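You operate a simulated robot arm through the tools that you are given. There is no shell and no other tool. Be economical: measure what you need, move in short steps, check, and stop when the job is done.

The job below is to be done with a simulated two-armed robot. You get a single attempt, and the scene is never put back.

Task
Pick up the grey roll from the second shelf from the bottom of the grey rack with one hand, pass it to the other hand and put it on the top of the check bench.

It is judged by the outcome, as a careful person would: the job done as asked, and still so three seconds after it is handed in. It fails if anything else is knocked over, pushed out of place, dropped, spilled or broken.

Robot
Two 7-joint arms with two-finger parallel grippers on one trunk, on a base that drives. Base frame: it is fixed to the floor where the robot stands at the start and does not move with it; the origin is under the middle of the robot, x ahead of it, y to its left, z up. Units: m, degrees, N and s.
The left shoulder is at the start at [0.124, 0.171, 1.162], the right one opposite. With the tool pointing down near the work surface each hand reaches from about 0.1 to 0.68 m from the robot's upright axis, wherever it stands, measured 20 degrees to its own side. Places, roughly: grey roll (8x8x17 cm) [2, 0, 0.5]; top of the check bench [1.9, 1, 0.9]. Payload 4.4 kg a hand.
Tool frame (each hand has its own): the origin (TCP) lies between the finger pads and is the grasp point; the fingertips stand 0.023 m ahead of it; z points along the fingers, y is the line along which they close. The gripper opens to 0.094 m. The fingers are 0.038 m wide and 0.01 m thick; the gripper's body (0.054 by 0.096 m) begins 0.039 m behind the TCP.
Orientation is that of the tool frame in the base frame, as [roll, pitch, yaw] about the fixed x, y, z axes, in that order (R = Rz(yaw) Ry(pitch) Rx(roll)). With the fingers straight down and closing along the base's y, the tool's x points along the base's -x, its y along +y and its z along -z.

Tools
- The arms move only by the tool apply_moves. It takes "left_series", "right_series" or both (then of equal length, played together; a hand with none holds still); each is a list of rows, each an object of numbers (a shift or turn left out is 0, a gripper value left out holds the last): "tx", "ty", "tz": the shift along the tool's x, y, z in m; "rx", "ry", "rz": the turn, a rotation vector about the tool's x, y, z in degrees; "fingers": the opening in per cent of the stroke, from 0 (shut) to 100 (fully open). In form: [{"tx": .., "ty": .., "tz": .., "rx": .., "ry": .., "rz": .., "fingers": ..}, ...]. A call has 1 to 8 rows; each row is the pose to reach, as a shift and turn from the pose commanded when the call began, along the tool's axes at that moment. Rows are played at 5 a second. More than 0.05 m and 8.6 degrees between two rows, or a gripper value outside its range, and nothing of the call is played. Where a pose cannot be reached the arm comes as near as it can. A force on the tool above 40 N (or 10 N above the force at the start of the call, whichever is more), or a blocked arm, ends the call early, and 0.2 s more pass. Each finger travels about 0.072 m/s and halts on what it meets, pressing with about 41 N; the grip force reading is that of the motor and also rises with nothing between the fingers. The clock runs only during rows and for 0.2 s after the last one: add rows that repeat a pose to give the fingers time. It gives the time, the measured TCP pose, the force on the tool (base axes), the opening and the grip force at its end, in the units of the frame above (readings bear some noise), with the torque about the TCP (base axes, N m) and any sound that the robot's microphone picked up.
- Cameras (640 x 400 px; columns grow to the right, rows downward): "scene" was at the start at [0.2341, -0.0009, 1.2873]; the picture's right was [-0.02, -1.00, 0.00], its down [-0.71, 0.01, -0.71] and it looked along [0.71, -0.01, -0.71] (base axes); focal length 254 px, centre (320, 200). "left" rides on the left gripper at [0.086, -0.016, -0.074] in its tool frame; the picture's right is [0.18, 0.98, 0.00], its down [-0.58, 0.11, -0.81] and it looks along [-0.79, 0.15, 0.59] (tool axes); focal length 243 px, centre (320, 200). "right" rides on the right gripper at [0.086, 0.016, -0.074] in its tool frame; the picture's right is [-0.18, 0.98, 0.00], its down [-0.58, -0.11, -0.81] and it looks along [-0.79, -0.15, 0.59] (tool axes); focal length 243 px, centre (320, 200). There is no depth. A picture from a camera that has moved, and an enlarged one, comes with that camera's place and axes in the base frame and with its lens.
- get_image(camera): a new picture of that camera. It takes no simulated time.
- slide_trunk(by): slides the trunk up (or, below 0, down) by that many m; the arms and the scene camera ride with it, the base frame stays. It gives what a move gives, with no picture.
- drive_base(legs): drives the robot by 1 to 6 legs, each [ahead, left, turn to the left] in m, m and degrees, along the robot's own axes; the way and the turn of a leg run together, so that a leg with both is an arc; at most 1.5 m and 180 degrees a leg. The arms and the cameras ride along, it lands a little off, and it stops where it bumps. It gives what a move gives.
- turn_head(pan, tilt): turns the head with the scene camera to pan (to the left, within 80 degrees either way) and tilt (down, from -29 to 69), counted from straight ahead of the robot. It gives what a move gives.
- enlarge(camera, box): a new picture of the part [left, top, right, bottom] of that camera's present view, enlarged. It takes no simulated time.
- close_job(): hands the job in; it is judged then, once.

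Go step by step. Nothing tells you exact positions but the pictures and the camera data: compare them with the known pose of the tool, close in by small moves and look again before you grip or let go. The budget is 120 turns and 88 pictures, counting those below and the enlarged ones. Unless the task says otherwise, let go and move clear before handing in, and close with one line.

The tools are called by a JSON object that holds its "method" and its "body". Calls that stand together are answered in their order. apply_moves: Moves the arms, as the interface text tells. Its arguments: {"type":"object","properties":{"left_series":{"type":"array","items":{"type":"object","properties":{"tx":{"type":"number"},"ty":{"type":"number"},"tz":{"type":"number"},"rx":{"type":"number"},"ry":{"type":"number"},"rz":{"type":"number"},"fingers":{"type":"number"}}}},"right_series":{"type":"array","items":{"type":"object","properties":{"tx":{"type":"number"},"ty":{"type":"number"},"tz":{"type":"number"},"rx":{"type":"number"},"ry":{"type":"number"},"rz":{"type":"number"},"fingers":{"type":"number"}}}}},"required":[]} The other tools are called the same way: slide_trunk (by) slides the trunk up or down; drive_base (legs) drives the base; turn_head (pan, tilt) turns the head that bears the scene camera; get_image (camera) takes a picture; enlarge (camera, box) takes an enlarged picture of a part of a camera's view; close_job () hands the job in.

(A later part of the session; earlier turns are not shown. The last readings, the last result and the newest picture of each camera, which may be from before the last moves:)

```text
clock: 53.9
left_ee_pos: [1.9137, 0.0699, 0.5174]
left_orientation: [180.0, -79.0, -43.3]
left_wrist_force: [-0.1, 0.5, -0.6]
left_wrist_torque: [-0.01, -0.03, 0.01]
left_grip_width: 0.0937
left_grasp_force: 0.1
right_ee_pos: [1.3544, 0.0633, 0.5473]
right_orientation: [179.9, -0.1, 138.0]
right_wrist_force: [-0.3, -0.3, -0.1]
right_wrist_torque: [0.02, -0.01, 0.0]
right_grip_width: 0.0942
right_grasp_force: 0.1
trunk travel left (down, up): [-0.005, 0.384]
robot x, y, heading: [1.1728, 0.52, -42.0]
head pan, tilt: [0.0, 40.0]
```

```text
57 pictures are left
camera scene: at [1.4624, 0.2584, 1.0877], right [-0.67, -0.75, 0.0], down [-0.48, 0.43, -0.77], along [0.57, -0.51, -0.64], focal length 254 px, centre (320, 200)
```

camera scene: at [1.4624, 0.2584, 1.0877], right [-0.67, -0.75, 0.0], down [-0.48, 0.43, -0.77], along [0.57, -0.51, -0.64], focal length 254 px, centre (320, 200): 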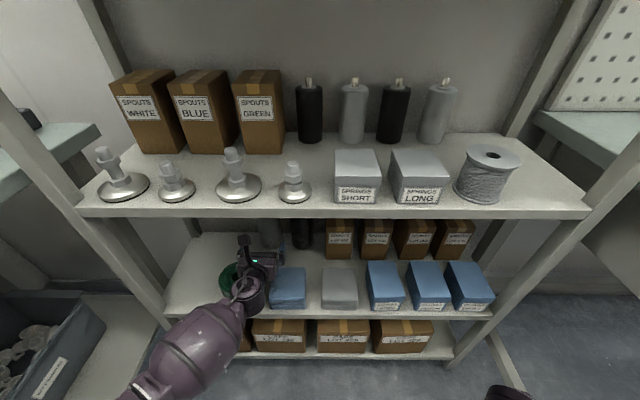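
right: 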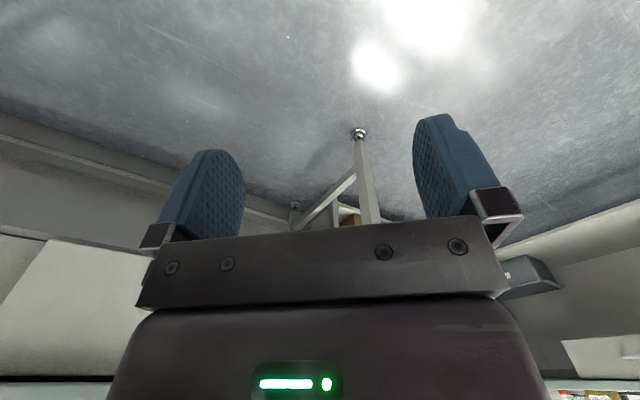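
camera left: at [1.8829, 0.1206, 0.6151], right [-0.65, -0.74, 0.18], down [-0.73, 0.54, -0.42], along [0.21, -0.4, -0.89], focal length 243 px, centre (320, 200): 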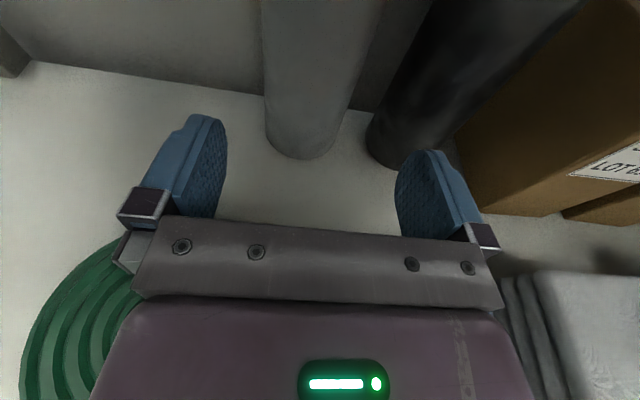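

The roll lies nearly dead ahead: about 0.117 m further and 0.5 cm left. I nudge left and drive the last 0.10 m.

{"method": "apply_moves", "body": {"left_series": [{"ty": -0.005}]}}

{"method": "drive_base", "body": {"legs": [[0.09, 0, 0]]}}

{"method": "get_image", "body": {"camera": "left"}}

```text
clock: 54.3
left_ee_pos: [1.9154, 0.0736, 0.5186]
left_orientation: [-180.0, -79.1, -43.2]
left_wrist_force: [0.9, -0.2, 0.1]
left_wrist_torque: [-0.02, 0.02, 0.09]
left_grip_width: 0.0941
left_grasp_force: 0.0
right_ee_pos: [1.3539, 0.0637, 0.5483]
right_orientation: [180.0, -0.1, 138.0]
right_wrist_force: [0.1, 0.4, -0.1]
right_wrist_torque: [0.0, -0.04, -0.02]
right_grip_width: 0.0939
right_grasp_force: 0.0
trunk travel left (down, up): [-0.005, 0.384]
robot x, y, heading: [1.1707, 0.5156, -41.8]
head pan, tilt: [0.0, 40.0]
```

```text
clock: 55.5
left_ee_pos: [1.9846, 0.0113, 0.516]
left_orientation: [-180.0, -79.0, -43.2]
left_wrist_force: [0.6, 0.9, 0.4]
left_wrist_torque: [0.01, 0.02, 0.0]
left_grip_width: 0.0942
left_grasp_force: 0.0
right_ee_pos: [1.423, 0.0028, 0.5485]
right_orientation: [179.9, -0.1, 138.0]
right_wrist_force: [-0.6, 0.1, -1.0]
right_wrist_torque: [-0.03, -0.02, -0.01]
right_grip_width: 0.0944
right_grasp_force: 0.0
trunk travel left (down, up): [-0.005, 0.384]
robot x, y, heading: [1.243, 0.4551, -41.6]
head pan, tilt: [0.0, 40.0]
```

```text
56 pictures are left
camera left: at [1.9548, 0.0641, 0.6147], right [-0.65, -0.74, 0.18], down [-0.73, 0.54, -0.42], along [0.21, -0.4, -0.89], focal length 243 px, centre (320, 200)
```

left: 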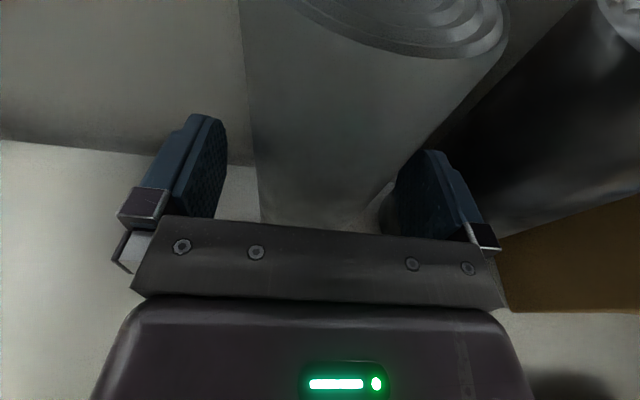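

The roll is between the fingers, a touch right of centre and about 2 cm short. I centre, advance 1.2 cm and close.

{"method": "apply_moves", "body": {"left_series": [{"ty": 0.004}, {"ty": 0.004, "tz": 0.012}, {"ty": 0.004, "tz": 0.012}]}}

{"method": "get_image", "body": {"camera": "left"}}

```text
clock: 56.2
left_ee_pos: [1.9897, 0.0024, 0.5147]
left_orientation: [-179.8, -78.9, -43.4]
left_wrist_force: [0.6, 0.1, -0.3]
left_wrist_torque: [-0.01, 0.01, -0.01]
left_grip_width: 0.0939
left_grasp_force: 0.0
right_ee_pos: [1.4233, 0.0026, 0.5478]
right_orientation: [179.9, 0.1, 138.0]
right_wrist_force: [0.4, 0.1, 0.8]
right_wrist_torque: [0.03, -0.01, 0.01]
right_grip_width: 0.0941
right_grasp_force: 0.1
trunk travel left (down, up): [-0.005, 0.384]
robot x, y, heading: [1.2402, 0.4518, -41.8]
head pan, tilt: [0.0, 40.0]
```

```text
55 pictures are left
camera left: at [1.9606, 0.0537, 0.6122], right [-0.65, -0.74, 0.18], down [-0.73, 0.54, -0.42], along [0.21, -0.4, -0.89], focal length 243 px, centre (320, 200)
```

left: 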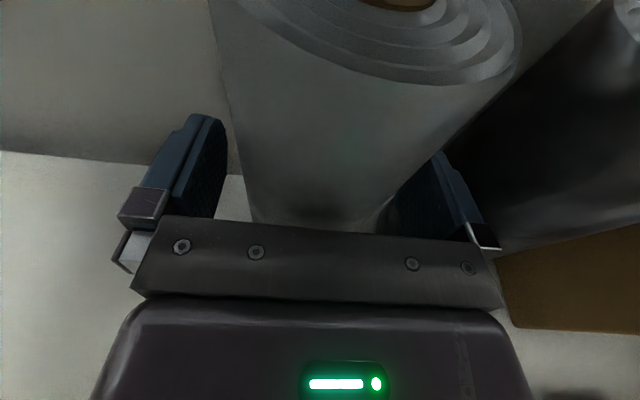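

Fingers straddle the roll with room on both sides. I close.

{"method": "apply_moves", "body": {"left_series": [{"fingers": 80}, {"fingers": 60}, {"fingers": 40}, {"fingers": 20}, {"fingers": 20}]}}

{"method": "get_image", "body": {"camera": "left"}}

```text
clock: 57.5
left_ee_pos: [1.99, 0.0027, 0.5145]
left_orientation: [-179.8, -79.0, -43.2]
left_wrist_force: [1.8, 0.2, 0.8]
left_wrist_torque: [-0.01, -0.04, 0.06]
left_grip_width: 0.071
left_grasp_force: 41.0
right_ee_pos: [1.4229, 0.0028, 0.548]
right_orientation: [179.8, -0.1, 138.0]
right_wrist_force: [-1.1, 0.8, 0.1]
right_wrist_torque: [0.0, 0.01, 0.03]
right_grip_width: 0.0939
right_grasp_force: 0.0
trunk travel left (down, up): [-0.005, 0.384]
robot x, y, heading: [1.2401, 0.4555, -41.5]
head pan, tilt: [0.0, 40.0]
```

```text
54 pictures are left
camera left: at [1.9606, 0.0539, 0.6124], right [-0.65, -0.74, 0.18], down [-0.73, 0.54, -0.42], along [0.21, -0.4, -0.89], focal length 243 px, centre (320, 200)
```

left: 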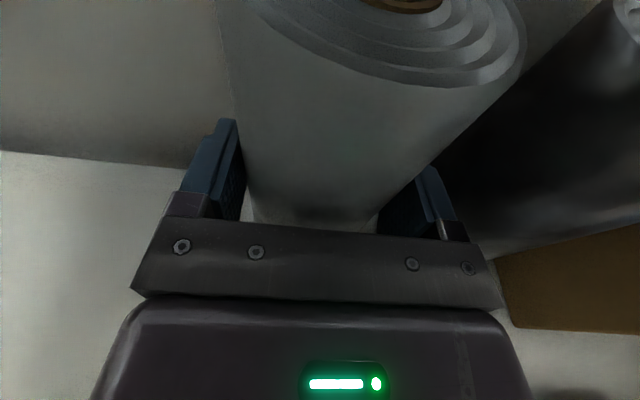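

Gripped firmly (7.1 cm, 41 N). I lift it 7.5 cm straight up, enough to clear the tape and cloth while staying below the shelf above.

{"method": "apply_moves", "body": {"left_series": [{"tx": 0.01, "tz": -0.002}, {"tx": 0.025, "tz": -0.005}, {"tx": 0.042, "tz": -0.008}, {"tx": 0.058, "tz": -0.011}, {"tx": 0.074, "tz": -0.0143}, {"tx": 0.074, "tz": -0.0143}]}}

{"method": "get_image", "body": {"camera": "left"}}

{"method": "get_image", "body": {"camera": "scene"}}

```text
clock: 58.9
left_ee_pos: [1.9898, 0.0028, 0.5904]
left_orientation: [179.9, -79.0, -43.3]
left_wrist_force: [-0.4, -0.4, -3.6]
left_wrist_torque: [0.0, 0.06, -0.01]
left_grip_width: 0.0713
left_grasp_force: 41.2
right_ee_pos: [1.4226, 0.0029, 0.5479]
right_orientation: [179.9, -0.1, 138.0]
right_wrist_force: [0.4, -0.6, 0.6]
right_wrist_torque: [-0.03, -0.01, 0.01]
right_grip_width: 0.0939
right_grasp_force: 0.1
trunk travel left (down, up): [-0.005, 0.384]
robot x, y, heading: [1.2407, 0.4577, -41.6]
head pan, tilt: [0.0, 40.0]
```

```text
53 pictures are left
camera left: at [1.9604, 0.0539, 0.6882], right [-0.65, -0.74, 0.18], down [-0.73, 0.54, -0.42], along [0.21, -0.4, -0.89], focal length 243 px, centre (320, 200)
```

left: 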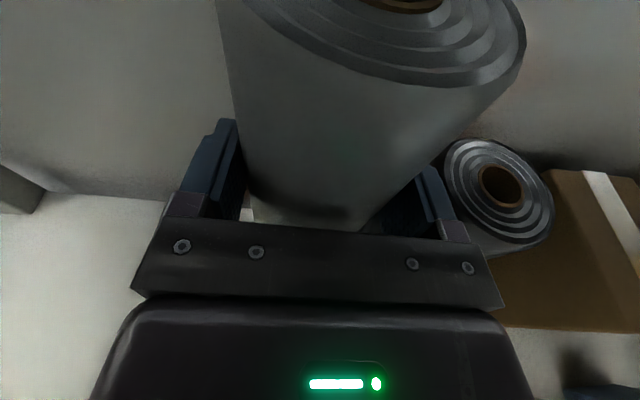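

```text
52 pictures are left
camera scene: at [1.5309, 0.1978, 1.0876], right [-0.67, -0.75, 0.0], down [-0.48, 0.43, -0.77], along [0.57, -0.51, -0.64], focal length 254 px, centre (320, 200)
```

scene: 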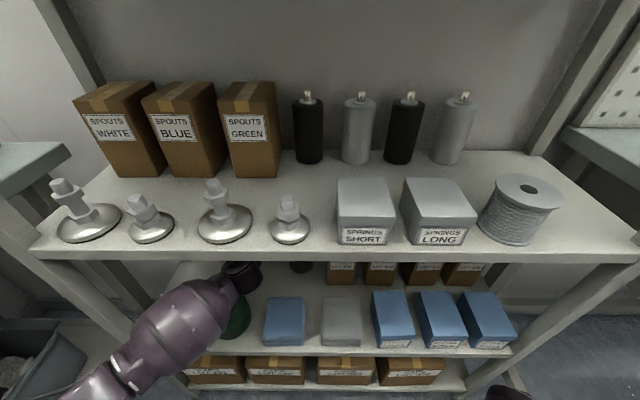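

The roll is lifted clear. I back straight out of the rack.

{"method": "drive_base", "body": {"legs": [[-0.35, 0, 0]]}}

{"method": "get_image", "body": {"camera": "scene"}}

```text
clock: 61.1
left_ee_pos: [1.7281, 0.2327, 0.5909]
left_orientation: [179.9, -79.0, -43.5]
left_wrist_force: [0.3, 0.3, -4.0]
left_wrist_torque: [0.03, 0.02, 0.0]
left_grip_width: 0.0707
left_grasp_force: 40.7
right_ee_pos: [1.1616, 0.2356, 0.5482]
right_orientation: [179.9, 0.0, 137.8]
right_wrist_force: [-0.6, 0.3, -0.2]
right_wrist_torque: [0.01, -0.01, 0.01]
right_grip_width: 0.094
right_grasp_force: 0.0
trunk travel left (down, up): [-0.005, 0.384]
robot x, y, heading: [0.976, 0.6908, -42.0]
head pan, tilt: [0.0, 40.0]
```

```text
51 pictures are left
camera scene: at [1.2692, 0.4298, 1.0877], right [-0.67, -0.74, 0.0], down [-0.48, 0.43, -0.77], along [0.57, -0.51, -0.64], focal length 254 px, centre (320, 200)
```

scene: 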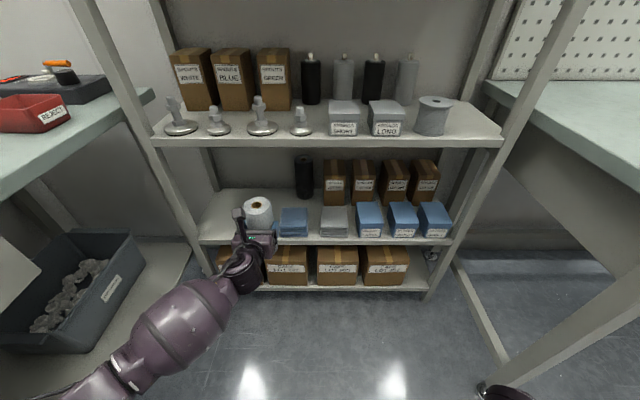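

Rack contents are otherwise undisturbed and the roll is in the left hand. I back out to open floor for the handover.

{"method": "drive_base", "body": {"legs": [[-0.4, -0.2, 0]]}}

{"method": "slide_trunk", "body": {"by": 0.17}}

{"method": "get_image", "body": {"camera": "scene"}}

```text
clock: 63.8
left_ee_pos: [1.293, 0.3451, 0.5903]
left_orientation: [179.9, -79.0, -43.9]
left_wrist_force: [0.2, 0.1, -2.7]
left_wrist_torque: [0.04, 0.05, -0.04]
left_grip_width: 0.071
left_grasp_force: 41.1
right_ee_pos: [0.7269, 0.3524, 0.5475]
right_orientation: [179.9, 0.0, 137.4]
right_wrist_force: [0.4, 1.0, -0.7]
right_wrist_torque: [0.03, 0.01, 0.0]
right_grip_width: 0.0939
right_grasp_force: 0.0
trunk travel left (down, up): [-0.005, 0.384]
robot x, y, heading: [0.5432, 0.8075, -42.2]
head pan, tilt: [0.0, 40.0]
```

```text
clock: 65.8
left_ee_pos: [1.2918, 0.3451, 0.7582]
left_orientation: [-179.9, -78.8, -44.1]
left_wrist_force: [-0.1, 0.2, -3.1]
left_wrist_torque: [0.07, 0.02, -0.01]
left_grip_width: 0.0711
left_grasp_force: 40.9
right_ee_pos: [0.7263, 0.3521, 0.7175]
right_orientation: [179.9, -0.2, 137.4]
right_wrist_force: [-0.4, -0.2, -0.6]
right_wrist_torque: [-0.02, 0.0, 0.03]
right_grip_width: 0.094
right_grasp_force: 0.1
trunk travel left (down, up): [-0.175, 0.214]
robot x, y, heading: [0.5508, 0.8101, -42.3]
head pan, tilt: [0.0, 40.0]
```

```text
50 pictures are left
camera scene: at [0.7249, 0.6469, 1.2935], right [-0.67, -0.74, 0.0], down [-0.48, 0.43, -0.77], along [0.57, -0.52, -0.64], focal length 254 px, centre (320, 200)
```

scene: 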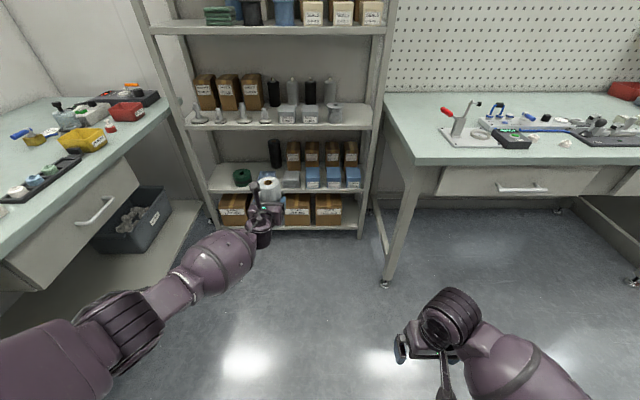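

Now the handover. I bring the left hand with the roll to in front of the chest, while the right hand rises and turns its camera outward so it can grip from above.

{"method": "apply_moves", "body": {"left_series": [{"tz": -0.037, "tx": -0.007, "ty": 0.013}, {"tz": -0.074, "tx": -0.014, "ty": 0.026}, {"tz": -0.111, "tx": -0.021, "ty": 0.04}, {"tz": -0.148, "tx": -0.029, "ty": 0.053}, {"tz": -0.185, "tx": -0.036, "ty": 0.066}, {"tz": -0.222, "tx": -0.043, "ty": 0.08}, {"tz": -0.258, "tx": -0.05, "ty": 0.093}, {"tz": -0.295, "tx": -0.057, "ty": 0.106}], "right_series": [{"rz": -8.5, "tz": -0.02}, {"rz": -17, "tz": -0.04}, {"rz": -25.5, "tz": -0.06}, {"rz": -34, "tz": -0.08}, {"rz": -42.5, "tz": -0.1}, {"rz": -51, "tz": -0.12}, {"rz": -59.5, "tz": -0.14}, {"rz": -68, "tz": -0.16}]}}

{"method": "get_image", "body": {"camera": "scene"}}

```text
clock: 67.5
left_ee_pos: [1.0026, 0.4764, 0.7624]
left_orientation: [-180.0, -79.1, -43.9]
left_wrist_force: [-0.1, -0.3, -4.1]
left_wrist_torque: [0.06, 0.02, 0.04]
left_grip_width: 0.0707
left_grasp_force: 41.6
right_ee_pos: [0.7251, 0.352, 0.8791]
right_orientation: [179.9, 0.2, -154.5]
right_wrist_force: [-0.8, -0.1, -0.2]
right_wrist_torque: [-0.01, 0.01, 0.0]
right_grip_width: 0.0937
right_grasp_force: 0.0
trunk travel left (down, up): [-0.175, 0.214]
robot x, y, heading: [0.5475, 0.8097, -42.2]
head pan, tilt: [0.0, 40.0]
```

```text
49 pictures are left
camera scene: at [0.7236, 0.6478, 1.2941], right [-0.67, -0.74, 0.0], down [-0.47, 0.43, -0.77], along [0.57, -0.52, -0.64], focal length 254 px, centre (320, 200)
```

scene: 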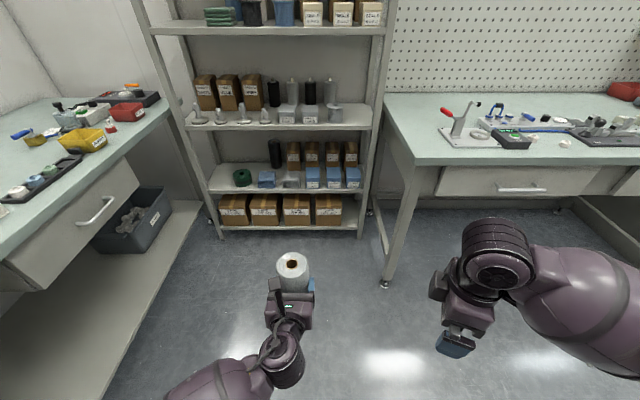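

The roll stands vertical in the left hand, with its top at about z 0.838. I bring the right hand over it with clearance.

{"method": "apply_moves", "body": {"right_series": [{"tz": -0.035, "rz": -5}, {"tz": -0.07, "rz": -10}, {"tx": -0.045, "ty": -0.002, "tz": -0.07, "rz": -16}, {"tx": -0.09, "ty": -0.004, "tz": -0.07, "rz": -21.5}, {"tx": -0.135, "ty": -0.006, "tz": -0.07, "rz": -21.5}, {"tx": -0.18, "ty": -0.008, "tz": -0.07, "rz": -21.5}, {"tx": -0.225, "ty": -0.01, "tz": -0.07, "rz": -21.5}, {"tx": -0.265, "ty": -0.012, "tz": -0.07, "rz": -21.5}]}}

{"method": "get_image", "body": {"camera": "scene"}}

{"method": "get_image", "body": {"camera": "right"}}

```text
clock: 69.3
left_ee_pos: [1.0047, 0.475, 0.7614]
left_orientation: [-180.0, -79.0, -43.9]
left_wrist_force: [0.5, 0.8, -4.4]
left_wrist_torque: [0.07, -0.01, 0.01]
left_grip_width: 0.0707
left_grasp_force: 41.2
right_ee_pos: [0.969, 0.4559, 0.9488]
right_orientation: [179.9, 0.0, -133.2]
right_wrist_force: [0.4, 0.0, -0.7]
right_wrist_torque: [0.01, 0.02, 0.0]
right_grip_width: 0.094
right_grasp_force: 0.0
trunk travel left (down, up): [-0.175, 0.214]
robot x, y, heading: [0.5484, 0.8071, -42.4]
head pan, tilt: [0.0, 40.0]
```

```text
48 pictures are left
camera scene: at [0.7245, 0.6479, 1.2939], right [-0.67, -0.74, 0.0], down [-0.48, 0.43, -0.77], along [0.57, -0.52, -0.64], focal length 254 px, centre (320, 200)
```

scene: 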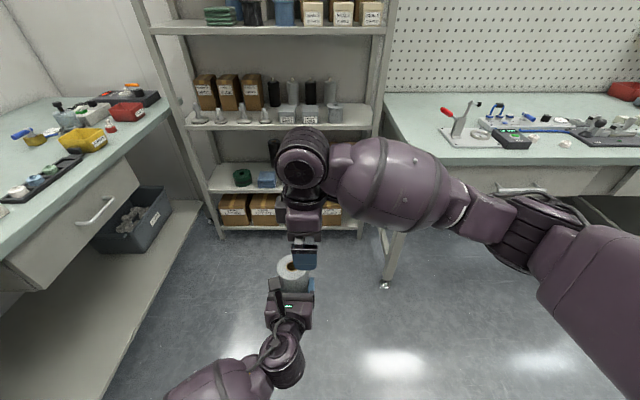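

```text
47 pictures are left
camera right: at [0.8994, 0.4029, 1.0235], right [-0.59, 0.81, 0.0], down [0.48, 0.35, 0.81], along [0.65, 0.48, -0.59], focal length 243 px, centre (320, 200)
```

right: 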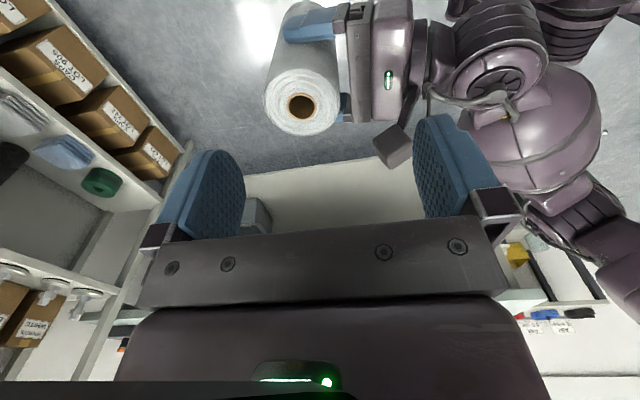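

The view is clear, but in this orientation the rear finger would foul the left hand's camera. I turn the right hand another 90° so its fingers close sideways and its camera faces forward.

{"method": "apply_moves", "body": {"right_series": [{"rz": -8.5}, {"rz": -17}, {"rz": -25.5}, {"rz": -34}, {"rz": -42.5}, {"rz": -51}, {"rz": -59.5}, {"rz": -68}]}}

{"method": "apply_moves", "body": {"right_series": [{"rz": -7.3}, {"rz": -14.6}, {"rz": -22}]}}

{"method": "get_image", "body": {"camera": "right"}}

{"method": "get_image", "body": {"camera": "scene"}}

```text
clock: 71.2
left_ee_pos: [1.0048, 0.4742, 0.7609]
left_orientation: [179.9, -79.0, -44.0]
left_wrist_force: [0.3, -0.1, -4.0]
left_wrist_torque: [0.02, 0.04, -0.03]
left_grip_width: 0.0707
left_grasp_force: 41.8
right_ee_pos: [0.9704, 0.4544, 0.9472]
right_orientation: [-180.0, 0.1, -65.0]
right_wrist_force: [0.4, 1.0, -0.1]
right_wrist_torque: [0.0, -0.02, 0.01]
right_grip_width: 0.0937
right_grasp_force: 0.0
trunk travel left (down, up): [-0.175, 0.214]
robot x, y, heading: [0.5476, 0.8094, -42.5]
head pan, tilt: [0.0, 40.0]
```

```text
clock: 72.0
left_ee_pos: [1.0031, 0.4755, 0.7611]
left_orientation: [-180.0, -78.9, -44.0]
left_wrist_force: [-1.6, -1.7, -1.9]
left_wrist_torque: [-0.22, 0.21, -0.14]
left_grip_width: 0.0708
left_grasp_force: 41.4
right_ee_pos: [0.9705, 0.4535, 0.9478]
right_orientation: [-179.9, 0.0, -43.0]
right_wrist_force: [-0.5, 0.1, -0.4]
right_wrist_torque: [0.0, 0.02, 0.03]
right_grip_width: 0.0944
right_grasp_force: 0.1
trunk travel left (down, up): [-0.175, 0.214]
robot x, y, heading: [0.5483, 0.8074, -42.4]
head pan, tilt: [0.0, 40.0]
```

```text
46 pictures are left
camera right: at [1.0246, 0.3824, 1.0216], right [-0.81, -0.59, 0.0], down [-0.35, 0.47, 0.81], along [-0.48, 0.65, -0.59], focal length 243 px, centre (320, 200)
```

right: 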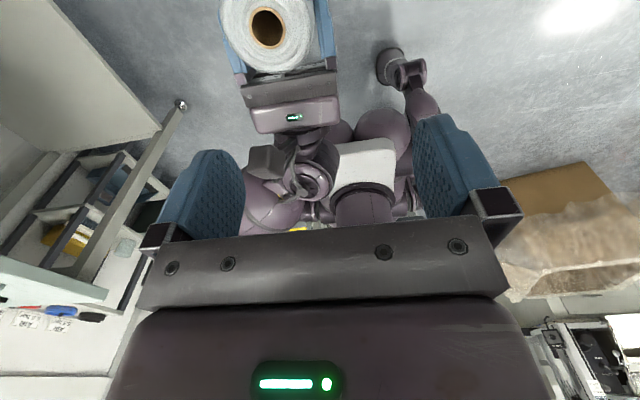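

```text
45 pictures are left
camera scene: at [0.724, 0.6476, 1.294], right [-0.67, -0.74, 0.0], down [-0.47, 0.43, -0.77], along [0.57, -0.52, -0.64], focal length 254 px, centre (320, 200)
```

scene: 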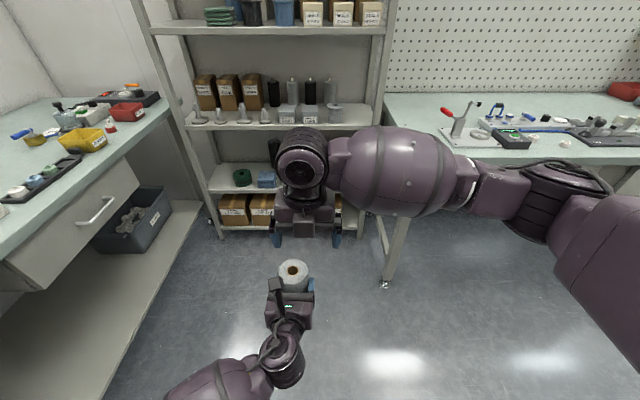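

Combining both wrist views, the roll axis is at about (1.015, 0.462) with its top at z≈0.82. I shift the right hand over it and descend partway.

{"method": "apply_moves", "body": {"right_series": [{"tx": 0.0135, "ty": -0.018}, {"tx": 0.0267, "ty": -0.0365}, {"tx": 0.0267, "ty": -0.0365, "tz": 0.03}, {"tx": 0.0267, "ty": -0.0365, "tz": 0.06}, {"tx": 0.0267, "ty": -0.0365, "tz": 0.085}, {"tx": 0.0267, "ty": -0.0365, "tz": 0.085}]}}

{"method": "get_image", "body": {"camera": "right"}}

{"method": "get_image", "body": {"camera": "left"}}

```text
clock: 73.3
left_ee_pos: [1.0028, 0.4749, 0.7611]
left_orientation: [180.0, -79.1, -44.0]
left_wrist_force: [-0.3, 0.2, -3.7]
left_wrist_torque: [0.0, 0.0, 0.02]
left_grip_width: 0.0708
left_grasp_force: 40.9
right_ee_pos: [1.0148, 0.4608, 0.8613]
right_orientation: [-179.9, 0.0, -43.1]
right_wrist_force: [-0.4, 0.3, 0.3]
right_wrist_torque: [-0.03, -0.02, -0.03]
right_grip_width: 0.0939
right_grasp_force: 0.1
trunk travel left (down, up): [-0.175, 0.214]
robot x, y, heading: [0.5462, 0.8055, -42.4]
head pan, tilt: [0.0, 40.0]
```

```text
44 pictures are left
camera right: at [1.0678, 0.39, 0.9354], right [-0.81, -0.59, 0.0], down [-0.35, 0.48, 0.81], along [-0.48, 0.65, -0.59], focal length 243 px, centre (320, 200)
```

right: 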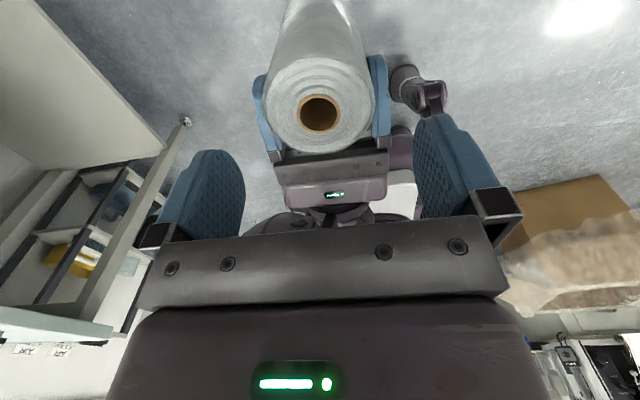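

```text
43 pictures are left
camera left: at [0.9744, 0.5267, 0.8591], right [-0.66, -0.73, 0.18], down [-0.73, 0.55, -0.42], along [0.21, -0.41, -0.89], focal length 243 px, centre (320, 200)
```

left: 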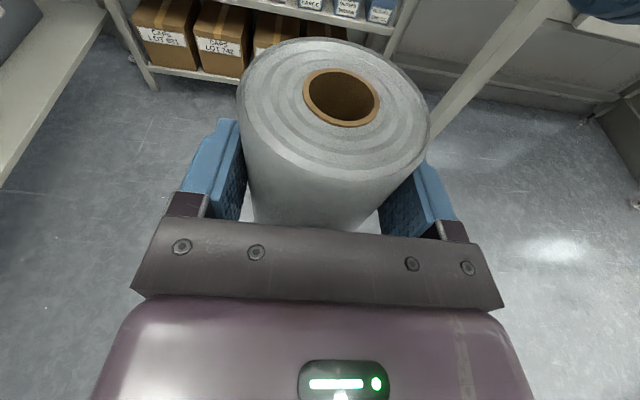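

Cross-checking all views, the roll's top is really at z≈0.80, so 2 cm sticks out above the left fingers. I pinch that from above with the right hand; the left will then regrip lower so the right can take a deeper hold.

{"method": "apply_moves", "body": {"right_series": [{"tx": -0.002, "ty": -0.003, "tz": 0.015}, {"tx": -0.002, "ty": -0.003, "tz": 0.03}, {"tx": -0.002, "ty": -0.003, "tz": 0.042}, {"tx": -0.002, "ty": -0.003, "tz": 0.052}, {"tx": -0.002, "ty": -0.003, "tz": 0.052}]}}

{"method": "get_image", "body": {"camera": "left"}}

{"method": "get_image", "body": {"camera": "right"}}

```text
clock: 74.5
left_ee_pos: [1.0034, 0.4747, 0.7612]
left_orientation: [-180.0, -79.0, -43.9]
left_wrist_force: [0.6, -0.1, -3.4]
left_wrist_torque: [0.03, 0.0, 0.03]
left_grip_width: 0.0707
left_grasp_force: 41.4
right_ee_pos: [1.0151, 0.4657, 0.81]
right_orientation: [-179.9, 0.0, -43.2]
right_wrist_force: [-0.5, -0.9, 0.2]
right_wrist_torque: [0.02, -0.01, -0.01]
right_grip_width: 0.094
right_grasp_force: 0.0
trunk travel left (down, up): [-0.175, 0.214]
robot x, y, heading: [0.5491, 0.807, -42.4]
head pan, tilt: [0.0, 40.0]
```

```text
42 pictures are left
camera left: at [0.9744, 0.5266, 0.859], right [-0.66, -0.73, 0.18], down [-0.73, 0.55, -0.42], along [0.21, -0.4, -0.89], focal length 243 px, centre (320, 200)
```

left: 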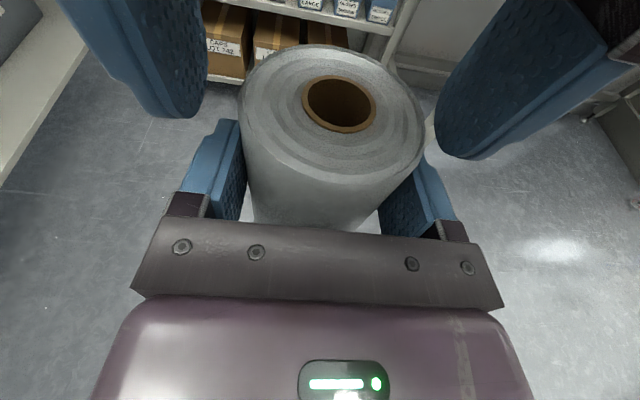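

```text
41 pictures are left
camera right: at [1.069, 0.3942, 0.8845], right [-0.81, -0.59, 0.0], down [-0.35, 0.48, 0.81], along [-0.48, 0.65, -0.59], focal length 243 px, centre (320, 200)
```

right: 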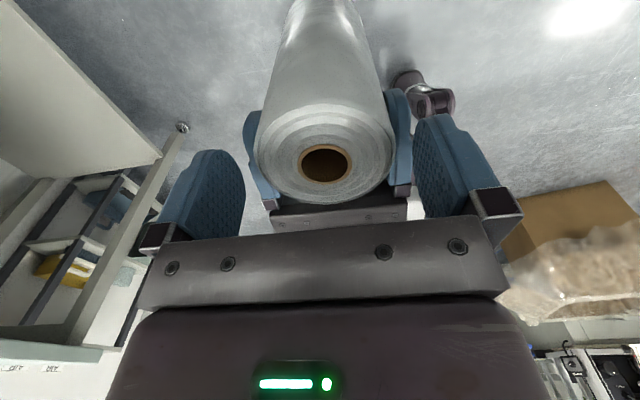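

Only about 1 cm could be pinched from above, which is too little. The longer lower part (11 cm) is free, so I'll do a face-to-face handover with the hands pointing at each other, the right gripping below the left. First I take the right hand up and away.

{"method": "apply_moves", "body": {"right_series": [{"tz": -0.04}, {"tz": -0.08}, {"tz": -0.11}, {"tz": -0.11, "ty": 0.045}, {"tz": -0.11, "ty": 0.09}, {"tz": -0.1, "ty": 0.135}, {"tz": -0.09, "ty": 0.18}, {"tz": -0.08, "ty": 0.225}]}}

{"method": "apply_moves", "body": {"right_series": [{"ry": 8.5, "tz": 0.01}, {"ry": 17, "tz": 0.02}, {"ry": 25.5, "tz": 0.03}, {"ry": 34, "tz": 0.04}, {"ry": 42.5, "tz": 0.05}, {"ry": 51, "tz": 0.06}, {"ry": 59.5, "tz": 0.07}, {"ry": 68, "tz": 0.08}]}}

{"method": "get_image", "body": {"camera": "scene"}}

```text
clock: 76.3
left_ee_pos: [1.0027, 0.4743, 0.7618]
left_orientation: [-179.9, -79.1, -44.0]
left_wrist_force: [0.2, -0.2, -3.6]
left_wrist_torque: [0.12, -0.02, 0.06]
left_grip_width: 0.0707
left_grasp_force: 40.8
right_ee_pos: [0.8633, 0.2988, 0.8898]
right_orientation: [-179.9, 0.0, -43.1]
right_wrist_force: [0.6, 0.0, -0.3]
right_wrist_torque: [0.01, -0.02, 0.03]
right_grip_width: 0.0938
right_grasp_force: 0.0
trunk travel left (down, up): [-0.175, 0.214]
robot x, y, heading: [0.5486, 0.8075, -42.1]
head pan, tilt: [0.0, 40.0]
```

```text
clock: 78.2
left_ee_pos: [1.0042, 0.4748, 0.7607]
left_orientation: [-180.0, -79.0, -44.0]
left_wrist_force: [1.0, 0.2, -4.2]
left_wrist_torque: [0.06, 0.04, -0.02]
left_grip_width: 0.0706
left_grasp_force: 41.3
right_ee_pos: [0.8607, 0.3015, 0.8117]
right_orientation: [-179.9, -68.1, -43.4]
right_wrist_force: [0.0, -1.3, 0.1]
right_wrist_torque: [-0.02, 0.01, 0.01]
right_grip_width: 0.0944
right_grasp_force: 0.0
trunk travel left (down, up): [-0.175, 0.214]
robot x, y, heading: [0.5488, 0.8079, -42.2]
head pan, tilt: [0.0, 40.0]
```

```text
40 pictures are left
camera scene: at [0.724, 0.6474, 1.2939], right [-0.67, -0.74, 0.0], down [-0.47, 0.43, -0.77], along [0.57, -0.52, -0.64], focal length 254 px, centre (320, 200)
```

scene: 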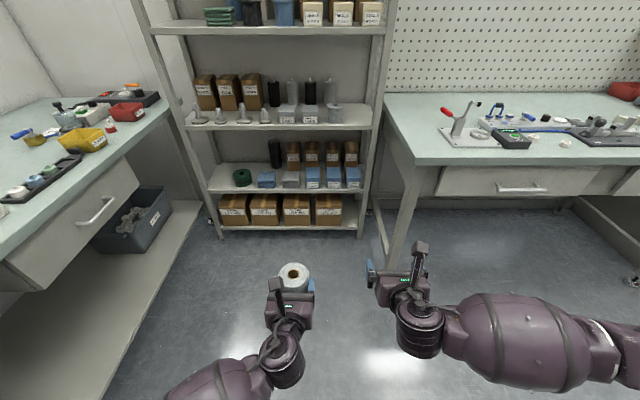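

Both hands now face forward. I turn them toward each other by 60° each, keeping them well apart.

{"method": "apply_moves", "body": {"left_series": [{"rx": -7.4, "rz": 1.4}, {"rx": -14.7, "rz": 2.9}, {"rx": -22.1, "rz": 4.3}, {"rx": -29.5, "rz": 5.7}, {"rx": -36.8, "rz": 7.2}, {"rx": -44.2, "rz": 8.6}, {"rx": -51.5, "rz": 10.0}, {"rx": -58.9, "rz": 11.5}], "right_series": [{"rx": 7, "rz": -2.8, "ty": 0.015}, {"rx": 13.9, "rz": -5.6, "ty": 0.03}, {"rx": 20.9, "rz": -8.4, "ty": 0.045}, {"rx": 27.8, "rz": -11.2, "ty": 0.06}, {"rx": 34.8, "rz": -14.1, "ty": 0.075}, {"rx": 41.7, "rz": -16.9, "ty": 0.09}, {"rx": 48.7, "rz": -19.7, "ty": 0.1}, {"rx": 55.6, "rz": -22.5, "ty": 0.11}]}}

{"method": "get_image", "body": {"camera": "scene"}}

```text
clock: 80.0
left_ee_pos: [1.002, 0.4766, 0.7609]
left_orientation: [179.9, -79.0, -103.9]
left_wrist_force: [-0.8, -0.7, -4.0]
left_wrist_torque: [0.06, -0.04, -0.06]
left_grip_width: 0.0708
left_grasp_force: 41.1
right_ee_pos: [0.7854, 0.2213, 0.8114]
right_orientation: [180.0, -68.0, 16.9]
right_wrist_force: [-0.4, 0.3, 0.3]
right_wrist_torque: [0.04, 0.0, 0.0]
right_grip_width: 0.0938
right_grasp_force: 0.1
trunk travel left (down, up): [-0.175, 0.214]
robot x, y, heading: [0.5496, 0.8063, -42.5]
head pan, tilt: [0.0, 40.0]
```

```text
39 pictures are left
camera scene: at [0.7242, 0.6473, 1.2939], right [-0.67, -0.74, 0.0], down [-0.47, 0.43, -0.77], along [0.57, -0.52, -0.64], focal length 254 px, centre (320, 200)
```

scene: 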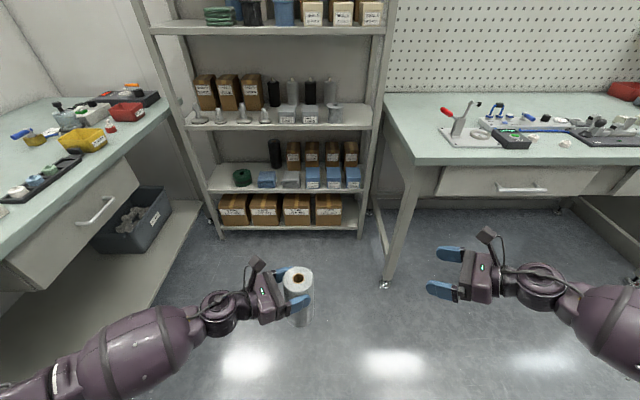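

The hands face each other well. I turn the right hand a bit more so it lines up toward the roll and level it slightly.

{"method": "apply_moves", "body": {"right_series": [{"rx": 7, "rz": -2.8}, {"rx": 13.9, "rz": -5.6}, {"rx": 20.9, "rz": -8.4}, {"rx": 27.8, "rz": -11.2}]}}

{"method": "apply_moves", "body": {"right_series": [{"ry": 5, "tx": -0.03}, {"ry": 10, "tx": -0.06}, {"ry": 10, "tx": -0.09}]}}

```text
clock: 81.0
left_ee_pos: [1.0037, 0.4782, 0.7604]
left_orientation: [-180.0, -79.0, -104.1]
left_wrist_force: [0.6, -0.2, -3.2]
left_wrist_torque: [0.03, 0.02, -0.01]
left_grip_width: 0.0703
left_grasp_force: 40.7
right_ee_pos: [0.7854, 0.2227, 0.8114]
right_orientation: [-179.8, -68.1, 46.7]
right_wrist_force: [0.6, 0.6, -0.2]
right_wrist_torque: [-0.01, -0.01, 0.0]
right_grip_width: 0.0942
right_grasp_force: 0.1
trunk travel left (down, up): [-0.175, 0.214]
robot x, y, heading: [0.5472, 0.8071, -42.4]
head pan, tilt: [0.0, 40.0]
```

```text
clock: 81.8
left_ee_pos: [1.002, 0.4775, 0.7615]
left_orientation: [-179.9, -79.0, -104.2]
left_wrist_force: [-0.9, 0.3, -3.5]
left_wrist_torque: [0.02, 0.02, 0.0]
left_grip_width: 0.0709
left_grasp_force: 40.8
right_ee_pos: [0.7631, 0.1989, 0.7274]
right_orientation: [-180.0, -78.1, 46.7]
right_wrist_force: [0.2, -0.7, -0.3]
right_wrist_torque: [0.0, 0.0, -0.02]
right_grip_width: 0.0941
right_grasp_force: 0.2
trunk travel left (down, up): [-0.175, 0.214]
robot x, y, heading: [0.5478, 0.8075, -42.6]
head pan, tilt: [0.0, 40.0]
```

Straight-line approach: the roll axis is about 0.35 m ahead of the right hand, 1 cm off laterally. I advance to a 13 cm standoff and look.

{"method": "apply_moves", "body": {"right_series": [{"tz": 0.045, "ty": -0.003}, {"tz": 0.09, "ty": -0.006}, {"tz": 0.135, "ty": -0.008}, {"tz": 0.18, "ty": -0.01}, {"tz": 0.229, "ty": -0.01, "tx": -0.0045}, {"tz": 0.229, "ty": -0.01, "tx": -0.0045}]}}

{"method": "get_image", "body": {"camera": "right"}}

{"method": "get_image", "body": {"camera": "scene"}}

```text
clock: 83.2
left_ee_pos: [1.0025, 0.4764, 0.762]
left_orientation: [-179.6, -79.0, -104.3]
left_wrist_force: [0.3, 0.3, -4.1]
left_wrist_torque: [0.01, -0.03, -0.01]
left_grip_width: 0.0704
left_grasp_force: 41.0
right_ee_pos: [0.9116, 0.3687, 0.6731]
right_orientation: [-179.8, -78.1, 46.6]
right_wrist_force: [-0.3, -0.9, -0.7]
right_wrist_torque: [-0.01, 0.0, 0.0]
right_grip_width: 0.0941
right_grasp_force: 0.1
trunk travel left (down, up): [-0.175, 0.214]
robot x, y, heading: [0.5481, 0.8065, -42.3]
head pan, tilt: [0.0, 40.0]
```

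```text
38 pictures are left
camera right: at [0.8872, 0.3169, 0.774], right [0.69, -0.7, -0.18], down [-0.7, -0.59, -0.4], along [0.18, 0.4, -0.9], focal length 243 px, centre (320, 200)
```

right: 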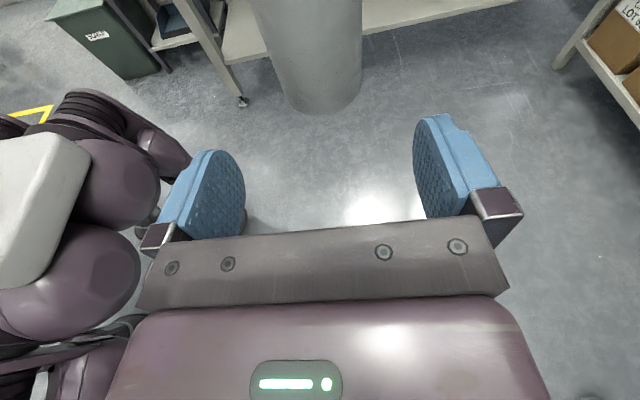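

```text
37 pictures are left
camera scene: at [0.7239, 0.6475, 1.294], right [-0.67, -0.74, 0.0], down [-0.47, 0.43, -0.77], along [0.57, -0.52, -0.64], focal length 254 px, centre (320, 200)
```

scene: 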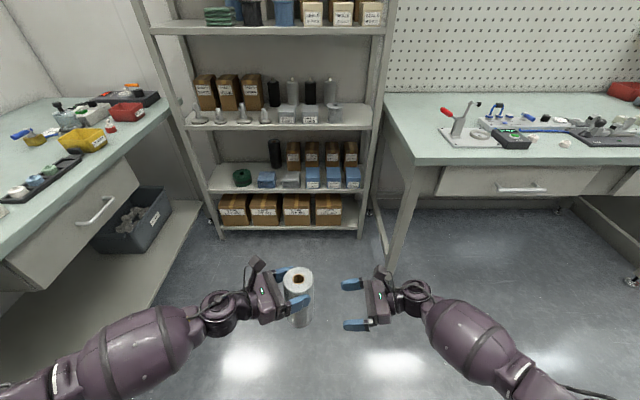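

Alignment checks out (roll bottom z≈0.623, axis 0.128 m ahead, lateral error ~0). I advance 9 cm and look again.

{"method": "apply_moves", "body": {"right_series": [{"tz": 0.03, "tx": 0.0064, "ty": -0.001}, {"tz": 0.06, "tx": 0.0128, "ty": -0.0015}, {"tz": 0.088, "tx": 0.0187, "ty": -0.0015}, {"tz": 0.088, "tx": 0.0187, "ty": -0.0015}]}}

{"method": "get_image", "body": {"camera": "right"}}

{"method": "enlarge", "body": {"camera": "scene", "box": [220, 230, 400, 350]}}

```text
clock: 84.2
left_ee_pos: [1.0025, 0.4759, 0.7606]
left_orientation: [-179.8, -79.0, -104.0]
left_wrist_force: [0.1, -0.1, -3.4]
left_wrist_torque: [0.03, -0.04, 0.01]
left_grip_width: 0.0706
left_grasp_force: 41.0
right_ee_pos: [0.9698, 0.4336, 0.6748]
right_orientation: [-179.7, -78.0, 46.5]
right_wrist_force: [-1.2, -0.4, -0.2]
right_wrist_torque: [0.01, 0.0, 0.02]
right_grip_width: 0.094
right_grasp_force: 0.1
trunk travel left (down, up): [-0.175, 0.214]
robot x, y, heading: [0.5473, 0.8051, -42.3]
head pan, tilt: [0.0, 40.0]
```

```text
36 pictures are left
camera right: at [0.9458, 0.3821, 0.7745], right [0.69, -0.7, -0.18], down [-0.7, -0.59, -0.4], along [0.17, 0.4, -0.9], focal length 243 px, centre (320, 200)
```

right: 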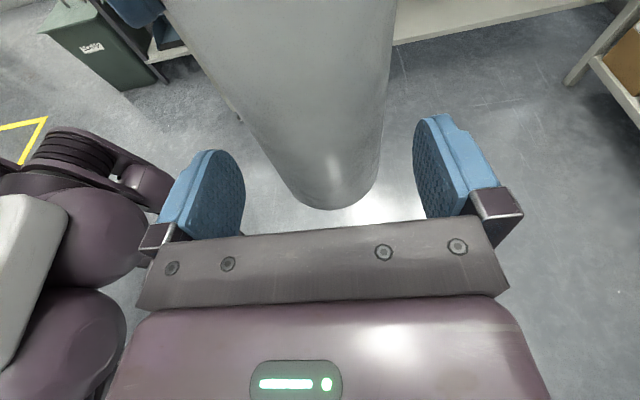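

```text
3.33 times, centred on (310, 290) of scene
camera zoom: at [0.724, 0.6475, 1.294], right [-0.67, -0.74, 0.0], down [-0.47, 0.43, -0.77], along [0.57, -0.52, -0.64], focal length 847 px, centre (353, -100)
```

zoom: 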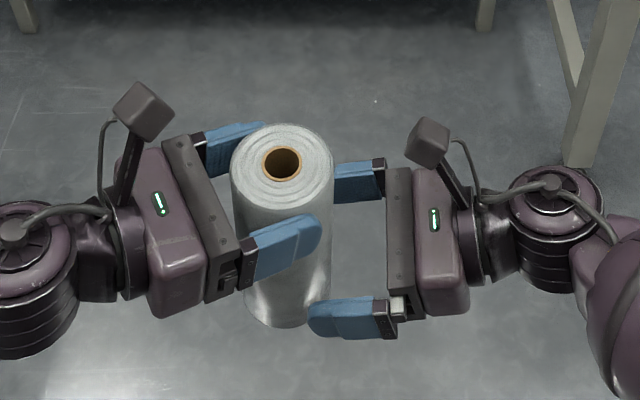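

The hands and the roll are neatly lined up. I advance the last 3 cm and close the right hand.

{"method": "apply_moves", "body": {"right_series": [{"tz": 0.015, "tx": 0.0031, "ty": 0.001}, {"tz": 0.0293, "tx": 0.0062, "ty": 0.001}, {"tz": 0.0293, "tx": 0.0062, "ty": 0.001, "fingers": 80}, {"tz": 0.0293, "tx": 0.0062, "ty": 0.001, "fingers": 60}, {"tz": 0.0293, "tx": 0.0062, "ty": 0.001, "fingers": 40}, {"tz": 0.0293, "tx": 0.0062, "ty": 0.001, "fingers": 20}, {"tz": 0.0293, "tx": 0.0062, "ty": 0.001, "fingers": 20}]}}

{"method": "enlarge", "body": {"camera": "scene", "box": [220, 230, 400, 350]}}

{"method": "get_image", "body": {"camera": "right"}}

```text
clock: 85.8
left_ee_pos: [1.0031, 0.4767, 0.7603]
left_orientation: [-179.5, -79.0, -104.5]
left_wrist_force: [1.8, -2.9, -4.6]
left_wrist_torque: [-0.4, -0.85, -0.21]
left_grip_width: 0.0708
left_grasp_force: 40.8
right_ee_pos: [0.9902, 0.4555, 0.6752]
right_orientation: [-179.6, -78.1, 46.4]
right_wrist_force: [-2.3, 2.9, 2.1]
right_wrist_torque: [0.26, 0.65, 0.26]
right_grip_width: 0.07
right_grasp_force: 40.8
trunk travel left (down, up): [-0.175, 0.214]
robot x, y, heading: [0.5484, 0.8094, -42.4]
head pan, tilt: [0.0, 40.0]
```

```text
3.33 times, centred on (310, 290) of scene
camera zoom: at [0.724, 0.6475, 1.294], right [-0.67, -0.74, 0.0], down [-0.47, 0.43, -0.77], along [0.57, -0.52, -0.64], focal length 847 px, centre (353, -100)
```

zoom: 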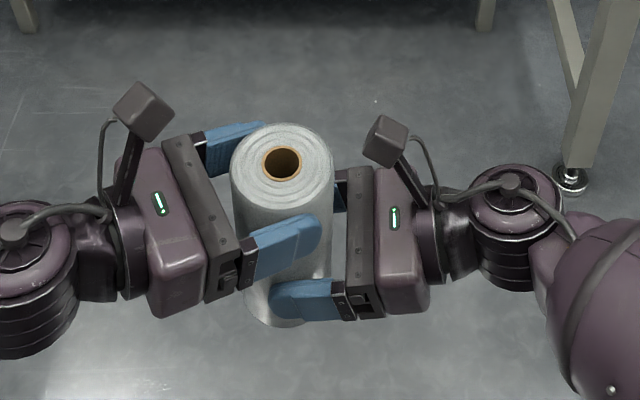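

```text
33 pictures are left
camera right: at [0.9662, 0.4032, 0.7751], right [0.69, -0.7, -0.18], down [-0.7, -0.59, -0.4], along [0.17, 0.41, -0.9], focal length 243 px, centre (320, 200)
```

right: 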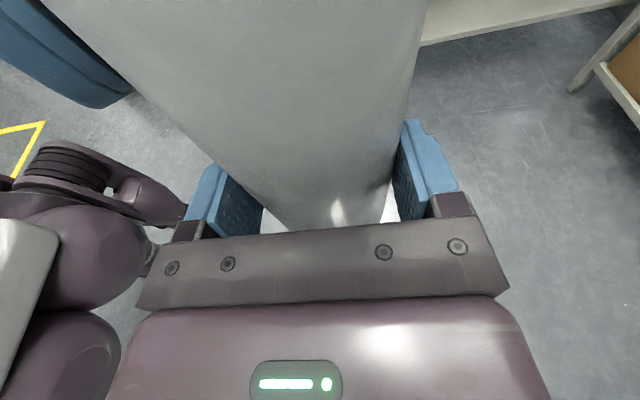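

Both hands hold the roll at 41 N. I open the left and withdraw it backward.

{"method": "apply_moves", "body": {"left_series": [{"fingers": 85}, {"fingers": 100}, {"fingers": 100}]}}

{"method": "apply_moves", "body": {"left_series": [{"tz": -0.03}, {"tz": -0.07}, {"tz": -0.11}, {"tz": -0.15}, {"tz": -0.18}]}}

{"method": "get_image", "body": {"camera": "scene"}}

```text
clock: 86.5
left_ee_pos: [1.0025, 0.4769, 0.7623]
left_orientation: [-179.9, -79.0, -104.1]
left_wrist_force: [0.2, 0.2, -0.1]
left_wrist_torque: [0.03, 0.0, -0.01]
left_grip_width: 0.094
left_grasp_force: 0.1
right_ee_pos: [0.9915, 0.4541, 0.6752]
right_orientation: [-179.7, -78.0, 46.5]
right_wrist_force: [-0.4, -1.0, 0.0]
right_wrist_torque: [-0.03, 0.05, 0.01]
right_grip_width: 0.0702
right_grasp_force: 41.0
trunk travel left (down, up): [-0.175, 0.214]
robot x, y, heading: [0.5477, 0.8111, -42.1]
head pan, tilt: [0.0, 40.0]
```

```text
clock: 87.8
left_ee_pos: [1.0441, 0.6492, 0.7947]
left_orientation: [-179.5, -79.0, -104.4]
left_wrist_force: [-0.2, -0.3, 0.8]
left_wrist_torque: [-0.02, 0.01, 0.03]
left_grip_width: 0.094
left_grasp_force: 0.0
right_ee_pos: [0.9912, 0.4544, 0.6753]
right_orientation: [-179.8, -78.0, 46.6]
right_wrist_force: [0.8, -0.5, 1.0]
right_wrist_torque: [-0.03, 0.07, 0.0]
right_grip_width: 0.07
right_grasp_force: 40.9
trunk travel left (down, up): [-0.175, 0.214]
robot x, y, heading: [0.5514, 0.8068, -42.5]
head pan, tilt: [0.0, 40.0]
```

```text
32 pictures are left
camera scene: at [0.7239, 0.6478, 1.2941], right [-0.67, -0.74, 0.0], down [-0.47, 0.43, -0.77], along [0.57, -0.52, -0.64], focal length 254 px, centre (320, 200)
```

scene: 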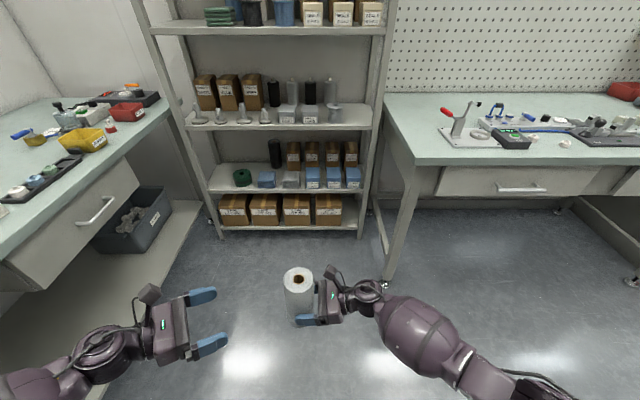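

The right hand now holds the roll alone and everything looks stable. I raise the trunk, then swing the right hand to point forward.

{"method": "slide_trunk", "body": {"by": 0.2}}

{"method": "apply_moves", "body": {"right_series": [{"rx": -8.3, "rz": 1.7, "tz": -0.025}, {"rx": -16.6, "rz": 3.5, "tz": -0.05}, {"rx": -24.9, "rz": 5.3, "tz": -0.08}, {"rx": -33.2, "rz": 7.1, "tz": -0.11}, {"rx": -41.4, "rz": 8.8, "tz": -0.14}, {"rx": -49.7, "rz": 10.6, "tz": -0.17}, {"rx": -58, "rz": 12.3, "tz": -0.2}, {"rx": -66.3, "rz": 14.1, "tz": -0.23}], "left_series": [{"tz": 0}, {"tz": 0}, {"tz": -0.02}, {"tz": -0.04}, {"tz": -0.06}, {"tz": -0.06}, {"tz": -0.06}, {"tz": -0.06}]}}

{"method": "get_image", "body": {"camera": "scene"}}

```text
clock: 89.9
left_ee_pos: [1.0453, 0.6482, 0.9952]
left_orientation: [-179.8, -78.8, -104.1]
left_wrist_force: [-0.6, 0.4, 0.2]
left_wrist_torque: [0.01, 0.0, 0.0]
left_grip_width: 0.0938
left_grasp_force: 0.0
right_ee_pos: [0.9905, 0.4553, 0.8761]
right_orientation: [-179.7, -77.9, 46.5]
right_wrist_force: [-0.3, -0.3, -3.8]
right_wrist_torque: [-0.03, 0.08, 0.02]
right_grip_width: 0.0701
right_grasp_force: 40.8
trunk travel left (down, up): [-0.375, 0.014]
robot x, y, heading: [0.5474, 0.8066, -42.3]
head pan, tilt: [0.0, 40.0]
```

```text
clock: 91.7
left_ee_pos: [1.0597, 0.7053, 1.0052]
left_orientation: [-179.8, -79.1, -104.3]
left_wrist_force: [-0.2, 0.3, -1.3]
left_wrist_torque: [0.01, 0.02, -0.02]
left_grip_width: 0.0939
left_grasp_force: 0.1
right_ee_pos: [0.8371, 0.2921, 0.9242]
right_orientation: [-179.4, -77.9, -21.6]
right_wrist_force: [-0.4, 0.2, -3.0]
right_wrist_torque: [0.03, 0.07, -0.01]
right_grip_width: 0.0703
right_grasp_force: 40.6
trunk travel left (down, up): [-0.375, 0.014]
robot x, y, heading: [0.5504, 0.8056, -42.2]
head pan, tilt: [0.0, 40.0]
```

```text
31 pictures are left
camera scene: at [0.6523, 0.7124, 1.5045], right [-0.67, -0.74, 0.0], down [-0.47, 0.43, -0.77], along [0.57, -0.52, -0.64], focal length 254 px, centre (320, 200)
```

scene: 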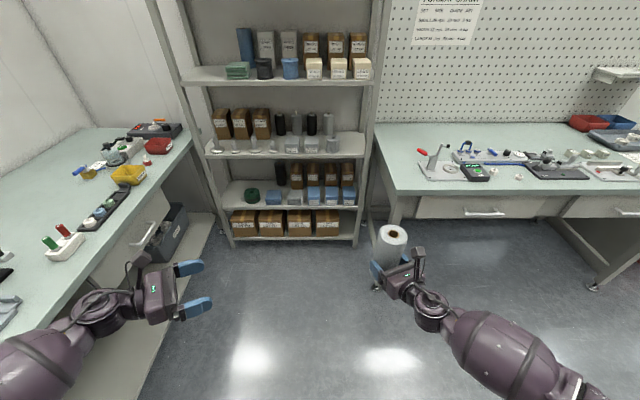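

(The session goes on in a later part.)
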